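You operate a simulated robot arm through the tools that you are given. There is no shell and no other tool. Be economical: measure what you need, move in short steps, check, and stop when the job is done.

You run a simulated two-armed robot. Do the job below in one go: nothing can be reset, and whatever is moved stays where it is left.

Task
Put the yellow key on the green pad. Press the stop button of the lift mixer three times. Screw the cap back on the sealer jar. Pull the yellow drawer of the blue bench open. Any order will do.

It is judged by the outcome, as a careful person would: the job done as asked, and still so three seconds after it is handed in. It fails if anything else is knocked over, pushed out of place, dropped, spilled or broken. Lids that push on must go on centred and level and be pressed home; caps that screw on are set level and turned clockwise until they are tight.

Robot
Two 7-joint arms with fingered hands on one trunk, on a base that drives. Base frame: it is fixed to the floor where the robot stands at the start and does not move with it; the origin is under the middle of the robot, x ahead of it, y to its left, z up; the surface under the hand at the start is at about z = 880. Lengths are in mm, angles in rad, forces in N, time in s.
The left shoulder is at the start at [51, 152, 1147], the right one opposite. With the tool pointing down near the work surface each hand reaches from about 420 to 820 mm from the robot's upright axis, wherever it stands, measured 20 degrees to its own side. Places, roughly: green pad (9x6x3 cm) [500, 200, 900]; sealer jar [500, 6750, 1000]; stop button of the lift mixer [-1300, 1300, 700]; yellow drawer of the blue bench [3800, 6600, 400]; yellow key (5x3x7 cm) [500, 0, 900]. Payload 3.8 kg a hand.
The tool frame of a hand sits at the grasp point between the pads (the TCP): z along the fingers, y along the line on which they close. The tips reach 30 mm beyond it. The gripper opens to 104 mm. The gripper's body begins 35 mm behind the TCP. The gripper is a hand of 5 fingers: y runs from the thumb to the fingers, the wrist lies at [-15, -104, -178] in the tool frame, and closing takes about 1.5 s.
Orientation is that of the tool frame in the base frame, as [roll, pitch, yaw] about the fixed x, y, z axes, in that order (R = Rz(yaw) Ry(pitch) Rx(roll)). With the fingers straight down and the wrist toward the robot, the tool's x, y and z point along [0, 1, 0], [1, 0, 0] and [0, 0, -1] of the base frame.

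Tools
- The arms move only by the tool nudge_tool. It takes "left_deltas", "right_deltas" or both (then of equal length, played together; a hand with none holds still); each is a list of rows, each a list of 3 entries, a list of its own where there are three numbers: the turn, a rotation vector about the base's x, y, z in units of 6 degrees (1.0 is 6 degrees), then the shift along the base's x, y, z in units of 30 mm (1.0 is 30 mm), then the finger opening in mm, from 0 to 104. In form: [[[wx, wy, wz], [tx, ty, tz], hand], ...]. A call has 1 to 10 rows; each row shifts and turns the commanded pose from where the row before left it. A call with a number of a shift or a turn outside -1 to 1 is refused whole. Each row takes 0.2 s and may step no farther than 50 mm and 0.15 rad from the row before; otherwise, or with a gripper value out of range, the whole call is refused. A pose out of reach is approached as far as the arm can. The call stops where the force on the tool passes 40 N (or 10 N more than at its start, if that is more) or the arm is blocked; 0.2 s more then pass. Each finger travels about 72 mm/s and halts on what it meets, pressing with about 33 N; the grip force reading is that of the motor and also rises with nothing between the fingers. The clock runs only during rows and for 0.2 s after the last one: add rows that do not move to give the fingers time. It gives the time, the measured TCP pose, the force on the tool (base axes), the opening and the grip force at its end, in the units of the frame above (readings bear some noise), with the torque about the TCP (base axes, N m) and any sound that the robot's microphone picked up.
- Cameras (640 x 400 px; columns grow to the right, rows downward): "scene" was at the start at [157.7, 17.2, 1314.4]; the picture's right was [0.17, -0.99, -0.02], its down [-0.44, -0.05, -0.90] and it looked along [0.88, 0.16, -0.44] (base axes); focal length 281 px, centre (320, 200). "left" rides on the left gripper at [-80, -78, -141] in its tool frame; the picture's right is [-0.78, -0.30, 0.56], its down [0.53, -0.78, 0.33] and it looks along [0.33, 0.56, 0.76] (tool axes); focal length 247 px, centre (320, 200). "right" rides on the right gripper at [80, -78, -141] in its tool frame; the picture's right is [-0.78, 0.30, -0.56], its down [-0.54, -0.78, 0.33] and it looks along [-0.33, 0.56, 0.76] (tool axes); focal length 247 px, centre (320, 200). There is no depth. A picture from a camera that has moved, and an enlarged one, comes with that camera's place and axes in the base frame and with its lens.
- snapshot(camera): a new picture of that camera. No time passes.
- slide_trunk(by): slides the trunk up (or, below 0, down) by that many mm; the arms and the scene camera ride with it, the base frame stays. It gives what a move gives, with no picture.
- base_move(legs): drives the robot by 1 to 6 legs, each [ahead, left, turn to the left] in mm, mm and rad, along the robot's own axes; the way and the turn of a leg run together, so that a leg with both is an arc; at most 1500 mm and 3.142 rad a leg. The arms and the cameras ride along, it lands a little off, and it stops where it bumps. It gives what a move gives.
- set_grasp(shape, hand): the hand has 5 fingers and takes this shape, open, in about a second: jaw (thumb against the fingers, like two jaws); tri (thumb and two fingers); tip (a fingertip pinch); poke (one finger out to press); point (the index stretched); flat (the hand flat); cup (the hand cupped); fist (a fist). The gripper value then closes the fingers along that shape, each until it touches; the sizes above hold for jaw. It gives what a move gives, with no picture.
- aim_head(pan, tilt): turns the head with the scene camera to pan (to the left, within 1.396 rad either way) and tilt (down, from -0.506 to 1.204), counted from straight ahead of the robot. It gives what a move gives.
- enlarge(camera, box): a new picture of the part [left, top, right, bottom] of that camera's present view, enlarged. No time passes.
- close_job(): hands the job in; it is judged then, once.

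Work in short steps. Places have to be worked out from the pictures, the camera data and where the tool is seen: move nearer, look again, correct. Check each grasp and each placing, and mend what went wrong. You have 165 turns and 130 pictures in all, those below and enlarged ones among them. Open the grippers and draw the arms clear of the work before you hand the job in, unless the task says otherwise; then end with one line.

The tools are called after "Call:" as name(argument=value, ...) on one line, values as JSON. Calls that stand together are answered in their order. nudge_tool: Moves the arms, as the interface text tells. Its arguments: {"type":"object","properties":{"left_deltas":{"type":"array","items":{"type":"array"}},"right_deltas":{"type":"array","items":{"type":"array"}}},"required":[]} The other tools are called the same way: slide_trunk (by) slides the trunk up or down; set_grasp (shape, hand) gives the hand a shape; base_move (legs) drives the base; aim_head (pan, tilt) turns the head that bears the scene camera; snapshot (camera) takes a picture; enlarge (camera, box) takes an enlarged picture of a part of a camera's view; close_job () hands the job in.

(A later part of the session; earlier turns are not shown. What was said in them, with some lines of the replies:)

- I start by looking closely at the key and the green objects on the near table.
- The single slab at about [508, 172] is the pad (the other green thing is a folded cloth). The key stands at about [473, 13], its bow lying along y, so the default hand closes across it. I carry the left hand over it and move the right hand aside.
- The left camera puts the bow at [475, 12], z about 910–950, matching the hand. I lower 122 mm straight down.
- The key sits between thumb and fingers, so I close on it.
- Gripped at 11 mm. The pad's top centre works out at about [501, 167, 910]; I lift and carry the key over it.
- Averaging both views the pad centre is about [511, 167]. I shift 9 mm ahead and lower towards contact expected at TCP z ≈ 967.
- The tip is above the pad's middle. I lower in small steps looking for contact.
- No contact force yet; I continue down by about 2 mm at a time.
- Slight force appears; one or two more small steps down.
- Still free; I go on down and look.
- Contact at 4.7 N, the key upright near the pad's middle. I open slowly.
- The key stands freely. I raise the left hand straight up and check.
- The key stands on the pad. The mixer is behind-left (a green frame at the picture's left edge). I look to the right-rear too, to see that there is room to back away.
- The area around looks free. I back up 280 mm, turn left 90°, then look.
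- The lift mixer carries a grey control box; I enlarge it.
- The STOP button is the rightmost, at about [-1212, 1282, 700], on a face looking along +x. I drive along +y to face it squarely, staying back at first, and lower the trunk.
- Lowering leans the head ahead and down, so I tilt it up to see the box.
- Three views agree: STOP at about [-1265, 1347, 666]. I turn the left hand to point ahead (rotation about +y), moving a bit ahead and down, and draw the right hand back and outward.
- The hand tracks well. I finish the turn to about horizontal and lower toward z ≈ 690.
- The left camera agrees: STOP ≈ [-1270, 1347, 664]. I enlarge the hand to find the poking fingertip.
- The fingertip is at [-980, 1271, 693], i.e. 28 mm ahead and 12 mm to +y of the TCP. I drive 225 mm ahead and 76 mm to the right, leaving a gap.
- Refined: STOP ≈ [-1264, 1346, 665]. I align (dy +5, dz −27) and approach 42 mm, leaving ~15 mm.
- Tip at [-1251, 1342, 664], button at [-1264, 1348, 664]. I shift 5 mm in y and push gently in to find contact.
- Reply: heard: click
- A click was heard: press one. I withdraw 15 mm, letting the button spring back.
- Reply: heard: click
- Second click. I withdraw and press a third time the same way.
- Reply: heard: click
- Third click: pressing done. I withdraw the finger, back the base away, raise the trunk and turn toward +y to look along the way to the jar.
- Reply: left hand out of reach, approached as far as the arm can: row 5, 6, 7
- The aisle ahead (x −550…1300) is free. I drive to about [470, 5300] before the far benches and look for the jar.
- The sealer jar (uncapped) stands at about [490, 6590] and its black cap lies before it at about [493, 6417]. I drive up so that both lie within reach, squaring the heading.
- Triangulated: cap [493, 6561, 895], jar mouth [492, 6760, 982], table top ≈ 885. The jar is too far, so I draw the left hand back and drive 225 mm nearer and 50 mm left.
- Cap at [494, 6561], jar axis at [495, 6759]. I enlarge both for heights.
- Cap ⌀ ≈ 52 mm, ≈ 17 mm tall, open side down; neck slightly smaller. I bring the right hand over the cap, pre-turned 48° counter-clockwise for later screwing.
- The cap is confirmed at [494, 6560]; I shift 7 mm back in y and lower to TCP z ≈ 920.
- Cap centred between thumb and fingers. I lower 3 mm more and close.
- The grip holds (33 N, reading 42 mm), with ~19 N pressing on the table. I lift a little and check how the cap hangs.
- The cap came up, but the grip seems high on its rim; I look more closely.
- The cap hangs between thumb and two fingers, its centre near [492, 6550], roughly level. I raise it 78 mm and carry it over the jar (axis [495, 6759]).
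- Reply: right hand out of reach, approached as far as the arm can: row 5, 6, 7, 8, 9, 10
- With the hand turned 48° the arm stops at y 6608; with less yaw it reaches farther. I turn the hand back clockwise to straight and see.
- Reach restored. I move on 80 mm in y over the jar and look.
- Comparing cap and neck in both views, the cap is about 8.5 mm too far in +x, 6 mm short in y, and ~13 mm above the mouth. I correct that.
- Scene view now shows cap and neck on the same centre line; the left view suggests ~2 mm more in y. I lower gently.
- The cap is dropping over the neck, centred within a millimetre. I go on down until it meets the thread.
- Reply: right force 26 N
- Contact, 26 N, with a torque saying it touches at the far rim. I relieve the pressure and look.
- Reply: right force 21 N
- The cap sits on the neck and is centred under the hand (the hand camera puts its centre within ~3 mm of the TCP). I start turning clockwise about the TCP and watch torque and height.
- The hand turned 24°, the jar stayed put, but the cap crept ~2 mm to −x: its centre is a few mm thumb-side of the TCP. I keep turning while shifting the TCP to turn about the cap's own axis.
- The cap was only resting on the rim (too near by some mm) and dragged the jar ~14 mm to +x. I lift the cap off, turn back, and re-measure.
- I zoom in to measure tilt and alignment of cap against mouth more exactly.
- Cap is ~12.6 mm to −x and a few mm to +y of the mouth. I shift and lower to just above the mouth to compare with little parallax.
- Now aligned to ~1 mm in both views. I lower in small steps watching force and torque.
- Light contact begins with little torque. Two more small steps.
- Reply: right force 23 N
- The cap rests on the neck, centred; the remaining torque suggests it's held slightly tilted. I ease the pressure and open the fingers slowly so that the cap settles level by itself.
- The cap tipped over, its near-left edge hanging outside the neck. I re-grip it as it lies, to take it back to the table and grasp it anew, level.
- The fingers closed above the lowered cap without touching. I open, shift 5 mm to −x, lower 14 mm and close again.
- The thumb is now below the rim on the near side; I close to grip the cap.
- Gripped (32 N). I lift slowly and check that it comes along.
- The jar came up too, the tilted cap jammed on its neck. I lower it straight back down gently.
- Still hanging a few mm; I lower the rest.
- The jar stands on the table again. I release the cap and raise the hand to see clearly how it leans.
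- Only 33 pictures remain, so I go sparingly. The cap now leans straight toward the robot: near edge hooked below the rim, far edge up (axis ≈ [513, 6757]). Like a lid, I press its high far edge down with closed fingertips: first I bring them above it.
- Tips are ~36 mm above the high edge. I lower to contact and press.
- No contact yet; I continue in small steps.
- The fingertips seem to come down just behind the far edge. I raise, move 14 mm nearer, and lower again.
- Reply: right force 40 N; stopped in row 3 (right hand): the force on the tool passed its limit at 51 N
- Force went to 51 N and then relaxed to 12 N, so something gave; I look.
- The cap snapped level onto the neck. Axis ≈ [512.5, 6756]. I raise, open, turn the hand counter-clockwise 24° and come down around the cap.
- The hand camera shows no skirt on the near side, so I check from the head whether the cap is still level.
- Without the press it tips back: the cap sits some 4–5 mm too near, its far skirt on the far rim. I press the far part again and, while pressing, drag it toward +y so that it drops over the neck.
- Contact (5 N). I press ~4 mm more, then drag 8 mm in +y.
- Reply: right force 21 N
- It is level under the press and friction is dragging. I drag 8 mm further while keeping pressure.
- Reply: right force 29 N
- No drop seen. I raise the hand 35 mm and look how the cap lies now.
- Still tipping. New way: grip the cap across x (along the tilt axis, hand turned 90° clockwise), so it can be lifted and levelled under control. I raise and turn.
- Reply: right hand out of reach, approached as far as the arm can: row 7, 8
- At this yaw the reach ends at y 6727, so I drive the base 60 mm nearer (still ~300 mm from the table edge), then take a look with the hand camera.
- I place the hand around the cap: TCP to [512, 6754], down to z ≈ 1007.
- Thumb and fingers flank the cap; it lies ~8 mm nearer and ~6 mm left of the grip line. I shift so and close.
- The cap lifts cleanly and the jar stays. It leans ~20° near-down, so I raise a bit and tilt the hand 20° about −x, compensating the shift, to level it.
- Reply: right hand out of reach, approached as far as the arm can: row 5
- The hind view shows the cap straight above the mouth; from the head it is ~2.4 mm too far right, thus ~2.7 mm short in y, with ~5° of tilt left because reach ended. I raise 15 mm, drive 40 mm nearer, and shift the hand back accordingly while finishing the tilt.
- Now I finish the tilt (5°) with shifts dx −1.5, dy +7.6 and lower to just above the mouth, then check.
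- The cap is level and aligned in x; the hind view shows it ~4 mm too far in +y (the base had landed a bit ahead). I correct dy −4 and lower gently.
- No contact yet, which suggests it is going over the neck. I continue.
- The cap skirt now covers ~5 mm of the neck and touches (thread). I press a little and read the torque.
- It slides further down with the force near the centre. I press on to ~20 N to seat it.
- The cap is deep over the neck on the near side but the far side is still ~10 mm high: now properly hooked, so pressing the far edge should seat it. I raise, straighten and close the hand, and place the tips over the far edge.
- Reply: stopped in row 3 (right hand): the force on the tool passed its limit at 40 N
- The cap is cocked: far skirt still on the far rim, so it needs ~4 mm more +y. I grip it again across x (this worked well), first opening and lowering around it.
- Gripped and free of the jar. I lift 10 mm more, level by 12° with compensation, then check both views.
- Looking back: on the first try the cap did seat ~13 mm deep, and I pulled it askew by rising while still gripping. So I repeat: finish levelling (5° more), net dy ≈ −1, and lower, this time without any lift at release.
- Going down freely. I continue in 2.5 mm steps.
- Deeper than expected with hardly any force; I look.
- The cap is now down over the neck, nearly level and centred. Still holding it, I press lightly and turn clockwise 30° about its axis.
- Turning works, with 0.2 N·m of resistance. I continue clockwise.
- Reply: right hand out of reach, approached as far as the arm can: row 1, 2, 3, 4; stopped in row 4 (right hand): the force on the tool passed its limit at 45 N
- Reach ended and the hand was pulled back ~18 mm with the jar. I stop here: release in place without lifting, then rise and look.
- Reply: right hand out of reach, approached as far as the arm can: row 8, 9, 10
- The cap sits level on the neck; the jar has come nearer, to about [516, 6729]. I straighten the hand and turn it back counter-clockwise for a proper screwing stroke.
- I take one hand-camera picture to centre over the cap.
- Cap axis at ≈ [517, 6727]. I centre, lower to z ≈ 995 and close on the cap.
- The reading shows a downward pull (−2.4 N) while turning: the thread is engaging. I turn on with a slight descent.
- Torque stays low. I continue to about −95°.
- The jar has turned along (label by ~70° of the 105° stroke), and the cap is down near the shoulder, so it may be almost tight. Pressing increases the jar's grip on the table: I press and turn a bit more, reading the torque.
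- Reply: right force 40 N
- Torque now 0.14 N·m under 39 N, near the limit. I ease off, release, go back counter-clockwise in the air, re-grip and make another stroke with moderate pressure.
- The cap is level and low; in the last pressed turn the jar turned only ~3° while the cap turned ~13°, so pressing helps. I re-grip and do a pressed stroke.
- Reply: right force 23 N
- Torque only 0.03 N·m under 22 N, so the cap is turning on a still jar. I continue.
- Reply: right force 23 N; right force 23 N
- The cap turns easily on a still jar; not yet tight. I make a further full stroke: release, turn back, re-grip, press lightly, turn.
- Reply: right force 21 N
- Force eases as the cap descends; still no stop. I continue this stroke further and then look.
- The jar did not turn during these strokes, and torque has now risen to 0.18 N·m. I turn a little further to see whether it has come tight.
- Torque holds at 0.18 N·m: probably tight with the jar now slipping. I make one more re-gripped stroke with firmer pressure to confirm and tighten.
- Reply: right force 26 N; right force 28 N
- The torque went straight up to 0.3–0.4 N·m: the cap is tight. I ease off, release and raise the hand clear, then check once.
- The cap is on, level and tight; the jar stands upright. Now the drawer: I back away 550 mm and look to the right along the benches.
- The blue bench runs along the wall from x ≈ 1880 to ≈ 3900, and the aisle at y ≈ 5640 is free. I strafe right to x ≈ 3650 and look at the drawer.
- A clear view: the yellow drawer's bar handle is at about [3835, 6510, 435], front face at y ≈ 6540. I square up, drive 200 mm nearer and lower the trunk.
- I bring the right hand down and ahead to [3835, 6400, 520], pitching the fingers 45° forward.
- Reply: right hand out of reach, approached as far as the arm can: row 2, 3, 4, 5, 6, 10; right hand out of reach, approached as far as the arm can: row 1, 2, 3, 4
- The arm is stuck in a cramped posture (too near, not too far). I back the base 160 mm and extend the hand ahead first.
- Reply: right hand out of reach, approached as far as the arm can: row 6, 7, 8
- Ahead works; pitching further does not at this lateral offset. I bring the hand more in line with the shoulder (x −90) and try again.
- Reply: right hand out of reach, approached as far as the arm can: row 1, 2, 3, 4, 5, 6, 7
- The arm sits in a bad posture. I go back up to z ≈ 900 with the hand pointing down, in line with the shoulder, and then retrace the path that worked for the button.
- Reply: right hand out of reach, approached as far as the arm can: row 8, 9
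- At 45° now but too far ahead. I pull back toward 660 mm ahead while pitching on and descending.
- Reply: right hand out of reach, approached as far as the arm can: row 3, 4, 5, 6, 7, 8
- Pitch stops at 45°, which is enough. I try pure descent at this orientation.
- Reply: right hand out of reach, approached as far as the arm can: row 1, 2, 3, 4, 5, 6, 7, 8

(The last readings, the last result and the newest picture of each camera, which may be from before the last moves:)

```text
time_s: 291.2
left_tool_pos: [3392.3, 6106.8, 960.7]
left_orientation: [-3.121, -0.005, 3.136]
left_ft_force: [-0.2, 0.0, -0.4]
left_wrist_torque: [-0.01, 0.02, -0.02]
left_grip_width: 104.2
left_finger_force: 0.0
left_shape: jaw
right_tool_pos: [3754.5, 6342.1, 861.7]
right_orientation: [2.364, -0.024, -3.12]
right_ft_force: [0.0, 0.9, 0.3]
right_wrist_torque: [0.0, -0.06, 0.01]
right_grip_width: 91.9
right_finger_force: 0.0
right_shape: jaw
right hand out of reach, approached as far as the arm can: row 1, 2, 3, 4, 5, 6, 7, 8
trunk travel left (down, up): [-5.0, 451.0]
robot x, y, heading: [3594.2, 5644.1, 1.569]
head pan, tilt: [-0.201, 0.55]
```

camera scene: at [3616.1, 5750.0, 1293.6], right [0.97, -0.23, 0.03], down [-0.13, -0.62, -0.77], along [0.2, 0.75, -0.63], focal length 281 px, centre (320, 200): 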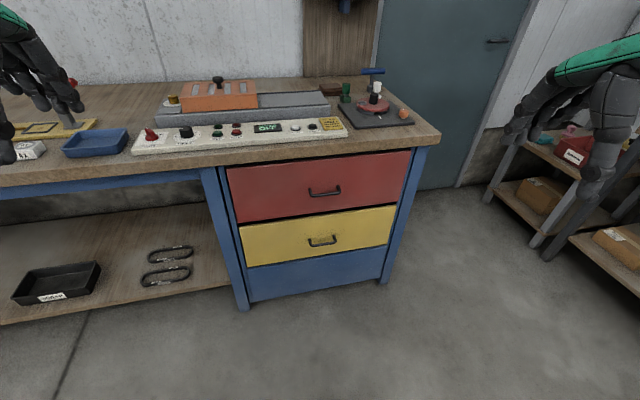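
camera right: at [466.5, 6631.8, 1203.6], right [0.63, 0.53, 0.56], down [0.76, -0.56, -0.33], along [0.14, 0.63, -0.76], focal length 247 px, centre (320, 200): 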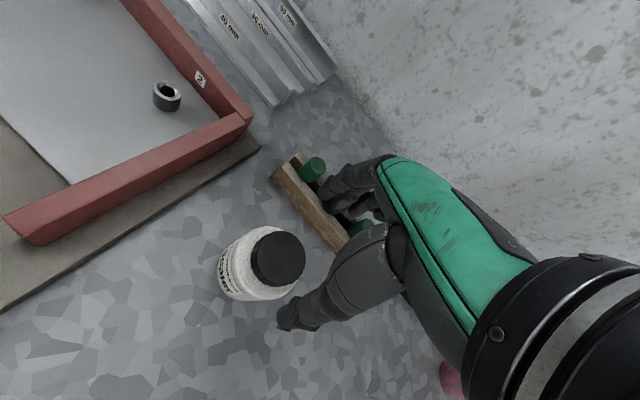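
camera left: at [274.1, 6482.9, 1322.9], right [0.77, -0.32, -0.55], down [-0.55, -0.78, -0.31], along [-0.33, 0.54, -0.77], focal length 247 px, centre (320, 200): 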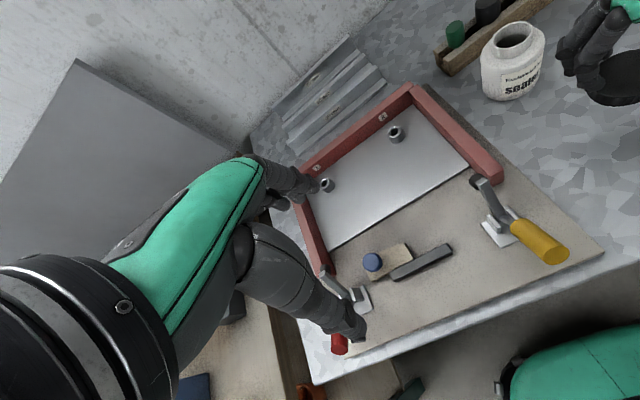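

The right arm's elbow posture is unhelpful; the left arm did this kind of pose well, and there is ample room to the right (shelf beyond x 5200). I fold the right hand back and strafe 410 mm right to use the left hand.

Call:
nudge_tool(right_deltas=[[[-0.9, 0, 0], [0, -0.8, 0.3], 92], [[-0.9, 0, 0], [0, -0.8, 0.3], 92], [[-0.9, 0, 0], [0, -0.8, 0.3], 92], [[-0.9, 0, 0], [0.4, -0.8, 0.3], 92], [[-0.9, 0, 0], [0.4, -0.8, 0.3], 92], [[-0.9, 0, 0], [0.4, -0.8, 0.3], 92], [[-0.9, 0, 0], [0.4, -0.5, 0.3], 92], [[-0.9, 0, 0], [0.4, 0, 0.3], 92]])

Call:
base_move(legs=[[0, -405, 0]])

Call:
nudge_tool(left_deltas=[[[0, 0, 0], [0.5, 0.8, 0], 104], [[0, 0, 0], [0.5, 0.8, 0], 104], [[1, 0, 0], [0, 0.5, -0.5], 104], [[1, 0, 0], [0, 0.5, -0.5], 104], [[1, 0, 0], [0, 0.5, -0.5], 104], [[1, 0, 0], [0, 0.5, -0.5], 104], [[1, 0, 0], [0, 0.5, -0.5], 104], [[1, 0, 0], [0, 0.5, -0.5], 104], [[1, 0, 0], [0, 0.5, -0.5], 104], [[1, 0, 0], [0, 0.5, -0.5], 104]])

```text
time_s: 293.0
left_tool_pos: [3392.8, 6107.2, 961.2]
left_orientation: [-3.121, -0.005, 3.136]
left_ft_force: [-0.2, -0.1, -0.7]
left_wrist_torque: [-0.03, -0.01, 0.02]
left_grip_width: 104.0
left_finger_force: 0.0
left_shape: jaw
right_tool_pos: [3812.5, 6185.1, 932.5]
right_orientation: [3.118, -0.033, -3.139]
right_ft_force: [0.4, -0.2, -0.3]
right_wrist_torque: [-0.03, 0.02, 0.02]
right_grip_width: 91.9
right_finger_force: 0.0
right_shape: jaw
trunk travel left (down, up): [-5.0, 451.0]
robot x, y, heading: [3592.6, 5637.4, 1.574]
head pan, tilt: [-0.201, 0.55]
```

```text
time_s: 295.6
left_tool_pos: [3804.6, 6106.3, 960.3]
left_orientation: [-3.121, -0.005, -3.135]
left_ft_force: [0.4, 0.0, 0.6]
left_wrist_torque: [0.0, -0.02, 0.02]
left_grip_width: 104.0
left_finger_force: 0.1
left_shape: jaw
right_tool_pos: [4223.9, 6188.9, 933.4]
right_orientation: [3.116, -0.032, -3.131]
right_ft_force: [0.8, -0.2, 0.2]
right_wrist_torque: [-0.02, 0.0, -0.02]
right_grip_width: 92.0
right_finger_force: 0.0
right_shape: jaw
trunk travel left (down, up): [-5.0, 451.0]
robot x, y, heading: [4008.7, 5642.3, 1.582]
head pan, tilt: [-0.201, 0.55]
```

```text
time_s: 297.8
left_tool_pos: [3833.5, 6275.1, 839.1]
left_orientation: [2.322, 0.002, -3.133]
left_ft_force: [0.2, 0.5, 0.2]
left_wrist_torque: [-0.03, 0.01, -0.01]
left_grip_width: 104.3
left_finger_force: 0.2
left_shape: jaw
right_tool_pos: [4222.0, 6190.1, 932.6]
right_orientation: [3.117, -0.034, -3.129]
right_ft_force: [0.0, 0.7, 0.1]
right_wrist_torque: [-0.01, 0.01, 0.02]
right_grip_width: 91.9
right_finger_force: 0.1
right_shape: jaw
trunk travel left (down, up): [-5.0, 451.0]
robot x, y, heading: [4004.8, 5644.4, 1.58]
head pan, tilt: [-0.201, 0.55]
```

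The left arm does it. At 47° pitch over x 3833, I descend.

Call:
nudge_tool(left_deltas=[[[0.4, 0, 0], [0, 0.1, -0.95], 104], [[0.4, 0, 0], [0, 0.1, -0.95], 104], [[0.4, 0, 0], [0, 0.1, -0.95], 104], [[0.4, 0, 0], [0, 0.1, -0.95], 104], [[0, 0, 0], [0, 0.1, -0.95], 104], [[0, 0, 0], [0, 0.1, -0.95], 104], [[0, 0, 0], [0, 0.1, -0.95], 104], [[0, 0, 0], [0, 0.1, -0.95], 104], [[0, 0, 0], [0, 0.1, -0.95], 104], [[0, 0, 0], [0, 0.1, -0.95], 104]])

Call:
nudge_tool(left_deltas=[[[0, 0, 0], [0, 0, -0.9], 104], [[0, 0, 0], [0, 0, -0.9], 104], [[0, 0, 0], [0, 0, -0.7], 104], [[0, 0, 0], [0, 0, 0], 104]])

```text
time_s: 300.0
left_tool_pos: [3810.0, 6301.6, 551.2]
left_orientation: [2.159, -0.097, 3.131]
left_ft_force: [0.1, -0.4, 0.2]
left_wrist_torque: [0.02, -0.01, 0.0]
left_grip_width: 104.2
left_finger_force: 0.1
left_shape: jaw
right_tool_pos: [4222.5, 6188.1, 935.1]
right_orientation: [3.117, -0.033, -3.127]
right_ft_force: [-0.3, -0.6, -0.1]
right_wrist_torque: [0.04, -0.02, 0.02]
right_grip_width: 91.9
right_finger_force: 0.0
right_shape: jaw
trunk travel left (down, up): [-5.0, 451.0]
robot x, y, heading: [4011.6, 5642.9, 1.585]
head pan, tilt: [-0.201, 0.55]
```

```text
time_s: 300.5
left_tool_pos: [3795.1, 6298.7, 512.1]
left_orientation: [2.171, -0.153, 3.114]
left_ft_force: [0.0, -0.6, 0.8]
left_wrist_torque: [-0.03, 0.0, -0.01]
left_grip_width: 103.9
left_finger_force: 0.1
left_shape: jaw
right_tool_pos: [4223.3, 6190.5, 930.9]
right_orientation: [3.119, -0.033, -3.131]
right_ft_force: [-0.6, 0.0, 0.4]
right_wrist_torque: [0.03, 0.01, 0.01]
right_grip_width: 92.0
right_finger_force: 0.0
right_shape: jaw
trunk travel left (down, up): [-5.0, 451.0]
robot x, y, heading: [4005.2, 5641.5, 1.582]
head pan, tilt: [-0.201, 0.55]
stopped in row 2 (left hand): the arm was blocked; the commanded pose is now the measured one
```

The arm was blocked near the body; I extend the hand further ahead (also correcting x) before descending more, then look with the hand camera.

Call:
nudge_tool(left_deltas=[[[0, 0, 0], [0.3, 0.5, 0.3], 104], [[0, 0, 0], [0.4, 0.8, 0.2], 104], [[0, 0.5, 0], [0.3, 0.8, 0], 104], [[0, 0.5, 0], [0.3, 0.3, -0.3], 104], [[0, 0.4, 0], [0, 0, -0.5], 104], [[0, 0, 0], [0, 0, -0.6], 104]])

Call:
snapshot(camera="left")

```text
time_s: 301.9
left_tool_pos: [3831.2, 6371.3, 485.4]
left_orientation: [2.172, -0.305, 3.116]
left_ft_force: [0.4, 0.5, 0.1]
left_wrist_torque: [-0.02, -0.01, 0.04]
left_grip_width: 104.1
left_finger_force: 0.1
left_shape: jaw
right_tool_pos: [4224.0, 6188.6, 934.0]
right_orientation: [3.116, -0.034, -3.129]
right_ft_force: [-0.7, 0.4, 0.8]
right_wrist_torque: [0.01, -0.01, 0.03]
right_grip_width: 91.9
right_finger_force: 0.0
right_shape: jaw
trunk travel left (down, up): [-5.0, 451.0]
robot x, y, heading: [4010.0, 5642.7, 1.576]
head pan, tilt: [-0.201, 0.55]
```

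```text
3 pictures are left
camera left: at [3908.0, 6210.2, 477.6], right [0.58, 0.28, -0.77], down [-0.76, -0.15, -0.63], along [-0.29, 0.95, 0.13], focal length 247 px, centre (320, 200)
```

left: 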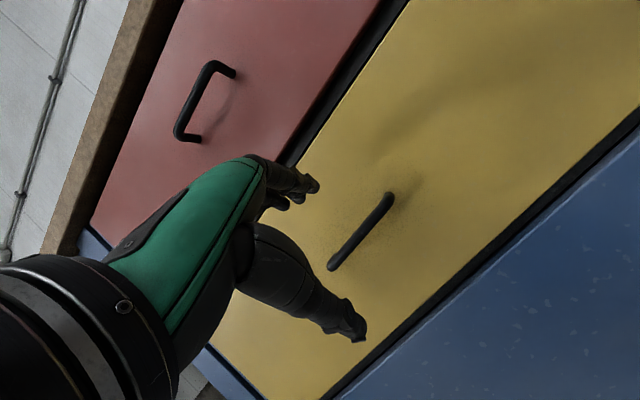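

The bar handle is horizontal, centred at about [3823, 6494, 455]. I correct the hand's sideways tilt (it went the wrong way) and go to a start point 100 mm back along the finger direction.

Call:
nudge_tool(left_deltas=[[[0, -0.97, 0], [-0.09, 0.3, 0.3], 80], [[0, -0.97, 0], [-0.09, 0.3, 0.3], 64], [[0, -0.97, 0], [-0.09, 0.3, 0.3], 64], [[0, 0, 0], [0, 0, 0], 64]])

```text
time_s: 302.9
left_tool_pos: [3828.3, 6397.6, 511.7]
left_orientation: [2.164, 0.009, 3.113]
left_ft_force: [-0.3, -0.3, -0.9]
left_wrist_torque: [0.01, 0.02, 0.0]
left_grip_width: 64.3
left_finger_force: 0.1
left_shape: jaw
right_tool_pos: [4223.2, 6189.2, 932.5]
right_orientation: [3.118, -0.033, -3.13]
right_ft_force: [-0.1, 0.0, -0.1]
right_wrist_torque: [0.02, -0.03, 0.01]
right_grip_width: 91.9
right_finger_force: 0.1
right_shape: jaw
trunk travel left (down, up): [-5.0, 451.0]
robot x, y, heading: [4011.7, 5642.8, 1.577]
head pan, tilt: [-0.201, 0.55]
```

Advancing along the finger direction to just before the bar, then one look.

Call:
nudge_tool(left_deltas=[[[0, 0, 0], [-0.06, 0.8, -0.51], 64], [[0, 0, 0], [-0.06, 0.8, -0.51], 64], [[0, 0, 0], [0, 0.6, -0.4], 64], [[0, 0, 0], [0, 0, 0], 64]])

Call:
enlarge(camera="left", box=[200, 100, 440, 340])

```text
time_s: 303.7
left_tool_pos: [3825.6, 6459.5, 474.3]
left_orientation: [2.157, 0.007, 3.113]
left_ft_force: [1.5, -28.5, 6.4]
left_wrist_torque: [0.73, 0.09, 0.13]
left_grip_width: 58.3
left_finger_force: 0.1
left_shape: jaw
right_tool_pos: [4221.8, 6186.0, 935.2]
right_orientation: [3.116, -0.034, -3.13]
right_ft_force: [-0.9, -0.2, -0.1]
right_wrist_torque: [-0.01, 0.01, 0.02]
right_grip_width: 92.2
right_finger_force: 0.0
right_shape: jaw
trunk travel left (down, up): [-5.0, 451.0]
robot x, y, heading: [4007.2, 5640.4, 1.58]
head pan, tilt: [-0.201, 0.55]
stopped in row 4 (left hand): the force on the tool passed its limit at 54 N (the readings are from after the stop); the commanded pose is now the measured one
```

```text
1.67 times, centred on (320, 220) of left
camera zoom: at [3898.9, 6297.3, 488.0], right [0.79, 0.28, -0.55], down [-0.53, -0.14, -0.83], along [-0.31, 0.95, 0.04], focal length 412 px, centre (320, 167)
```

zoom: 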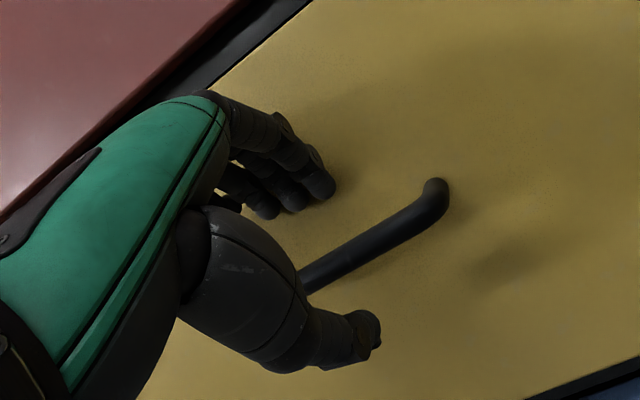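

The bar already lies between fingers and thumb, the fingertips touching the drawer front. I back off a few mm and close on the bar.

Call:
nudge_tool(left_deltas=[[[0, 0, 0], [0, -0.2, 0.05], 64], [[0, 0, 0], [0, 0, 0], 50], [[0, 0, 0], [0, 0, 0], 36], [[0, 0, 0], [0, 0, 0], 22], [[0, 0, 0], [0, 0, 0], 8], [[0, 0, 0], [0, 0, 0], 0], [[0, 0, 0], [0, 0, 0], 0], [[0, 0, 0], [0, 0, 0], 0]])

```text
time_s: 305.5
left_tool_pos: [3823.4, 6456.8, 472.0]
left_orientation: [2.168, 0.006, 3.115]
left_ft_force: [0.3, 2.1, -10.5]
left_wrist_torque: [-0.08, 0.14, -0.03]
left_grip_width: 3.7
left_finger_force: 33.3
left_shape: jaw
right_tool_pos: [4221.3, 6190.9, 931.6]
right_orientation: [3.121, -0.033, -3.128]
right_ft_force: [-0.8, -0.8, -0.1]
right_wrist_torque: [0.01, -0.03, 0.0]
right_grip_width: 91.9
right_finger_force: 0.0
right_shape: jaw
trunk travel left (down, up): [-5.0, 451.0]
robot x, y, heading: [4008.8, 5643.2, 1.587]
head pan, tilt: [-0.201, 0.55]
```

The fingers closed around the bar (contact force seen). I pull gently 25 mm and read.

Call:
nudge_tool(left_deltas=[[[0, 0, 0], [0, -0.25, 0], 0], [[0, 0, 0], [0, -0.3, 0], 0], [[0, 0, 0], [0, -0.3, 0], 0], [[0, 0, 0], [0, 0, 0], 0]])

```text
time_s: 306.5
left_tool_pos: [3823.3, 6429.9, 469.1]
left_orientation: [2.164, 0.006, 3.114]
left_ft_force: [5.1, -0.4, -13.8]
left_wrist_torque: [-0.14, 0.05, -0.11]
left_grip_width: 3.9
left_finger_force: 32.9
left_shape: jaw
right_tool_pos: [4223.2, 6189.9, 931.7]
right_orientation: [3.119, -0.033, -3.128]
right_ft_force: [0.7, 0.1, -0.1]
right_wrist_torque: [0.02, -0.01, -0.01]
right_grip_width: 91.8
right_finger_force: 0.1
right_shape: jaw
trunk travel left (down, up): [-5.0, 451.0]
robot x, y, heading: [4010.0, 5644.3, 1.582]
head pan, tilt: [-0.201, 0.55]
```

Grip and contact held over 27 mm, so the drawer seems to follow. I pull on by driving the base back 230 mm.

Call:
base_move(legs=[[-230, 0, 0]])

Call:
snapshot(camera="scene")

```text
time_s: 308.2
left_tool_pos: [3823.4, 6203.6, 470.2]
left_orientation: [2.166, 0.007, 3.115]
left_ft_force: [-8.3, 1.0, -17.7]
left_wrist_torque: [-0.12, 0.22, 0.08]
left_grip_width: 4.1
left_finger_force: 33.5
left_shape: jaw
right_tool_pos: [4224.2, 5963.0, 931.4]
right_orientation: [3.119, -0.031, -3.131]
right_ft_force: [-0.1, 0.2, 0.4]
right_wrist_torque: [0.0, 0.0, 0.0]
right_grip_width: 92.0
right_finger_force: 0.1
right_shape: jaw
trunk travel left (down, up): [-5.0, 451.0]
robot x, y, heading: [4014.8, 5416.7, 1.586]
head pan, tilt: [-0.201, 0.55]
```

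```text
1 pictures are left
camera scene: at [4025.7, 5715.3, 974.1], right [0.98, -0.16, 0.1], down [-0.09, -0.87, -0.48], along [0.17, 0.46, -0.87], focal length 281 px, centre (320, 200)
```

scene: 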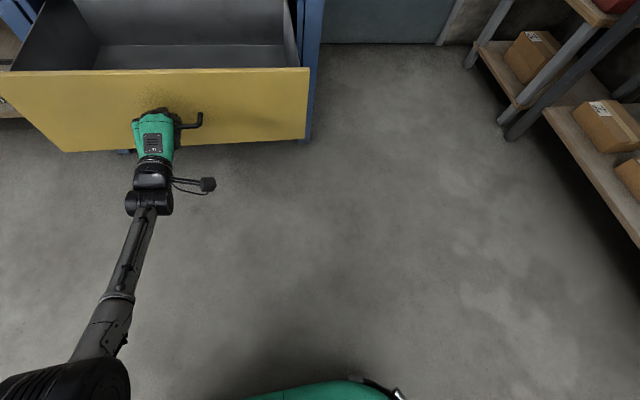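

The yellow drawer is open by ~250 mm. I open the hand and withdraw along the finger direction, then back away.

Call:
nudge_tool(left_deltas=[[[0, 0, 0], [0, 0, 0], 20], [[0, 0, 0], [0, 0, 0], 40], [[0, 0, 0], [0, 0, 0], 60], [[0, 0, 0], [0, 0, 0], 64], [[0, 0, 0], [0, -0.5, 0.33], 64], [[0, 0, 0], [0, -0.8, 0.5], 64], [[0, 0, 0], [0, -0.8, 0.5], 64], [[0, 0, 0], [0, -0.8, 0.5], 64]])

Call:
base_move(legs=[[-120, 0, 0]])

Call:
snapshot(camera="scene")

```text
time_s: 310.0
left_tool_pos: [3823.5, 6116.3, 527.8]
left_orientation: [2.161, 0.006, 3.113]
left_ft_force: [-0.2, 0.1, -0.1]
left_wrist_torque: [-0.01, 0.01, 0.03]
left_grip_width: 63.6
left_finger_force: 0.0
left_shape: jaw
right_tool_pos: [4225.3, 5961.1, 934.3]
right_orientation: [3.116, -0.034, -3.132]
right_ft_force: [-0.7, -0.3, 0.2]
right_wrist_torque: [0.0, -0.01, 0.0]
right_grip_width: 91.9
right_finger_force: 0.1
right_shape: jaw
trunk travel left (down, up): [-5.0, 451.0]
robot x, y, heading: [4011.3, 5413.7, 1.583]
head pan, tilt: [-0.201, 0.55]
```

```text
time_s: 311.3
left_tool_pos: [3825.5, 5995.1, 528.4]
left_orientation: [2.161, 0.006, 3.113]
left_ft_force: [0.9, 0.2, 0.6]
left_wrist_torque: [0.01, 0.01, -0.02]
left_grip_width: 63.7
left_finger_force: 0.1
left_shape: jaw
right_tool_pos: [4227.3, 5839.7, 934.1]
right_orientation: [3.116, -0.034, -3.131]
right_ft_force: [0.8, -0.5, -0.8]
right_wrist_torque: [0.0, 0.0, 0.0]
right_grip_width: 91.8
right_finger_force: 0.1
right_shape: jaw
trunk travel left (down, up): [-5.0, 451.0]
robot x, y, heading: [4016.1, 5291.8, 1.584]
head pan, tilt: [-0.201, 0.55]
```

```text
0 pictures are left
camera scene: at [4028.5, 5590.1, 975.2], right [0.98, -0.16, 0.1], down [-0.1, -0.87, -0.48], along [0.17, 0.46, -0.87], focal length 281 px, centre (320, 200)
```

scene: 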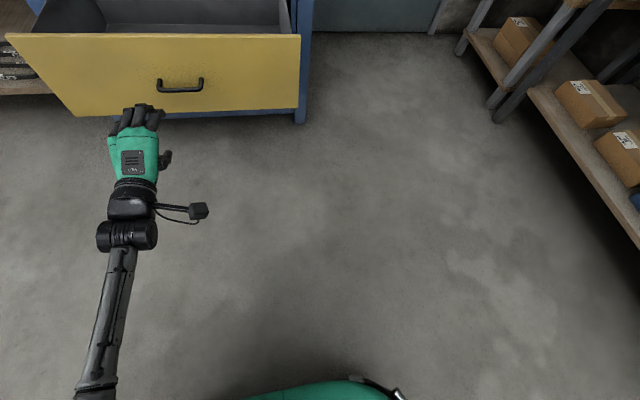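

The drawer stays open, the hand is free and clear, and all four parts are done, so I hand the job in.

Call:
close_job()

```text
The job is handed in.
```

I finished all four parts and handed the job in: the yellow key stands on the green pad, stop was pressed three times (a click each time), the sealer cap is screwed tight, and the yellow drawer is open about 250 mm. While I was fitting the cap, the jar lifted briefly, was set straight back down, and ended upright about 35 mm from where it started, with its label turned.
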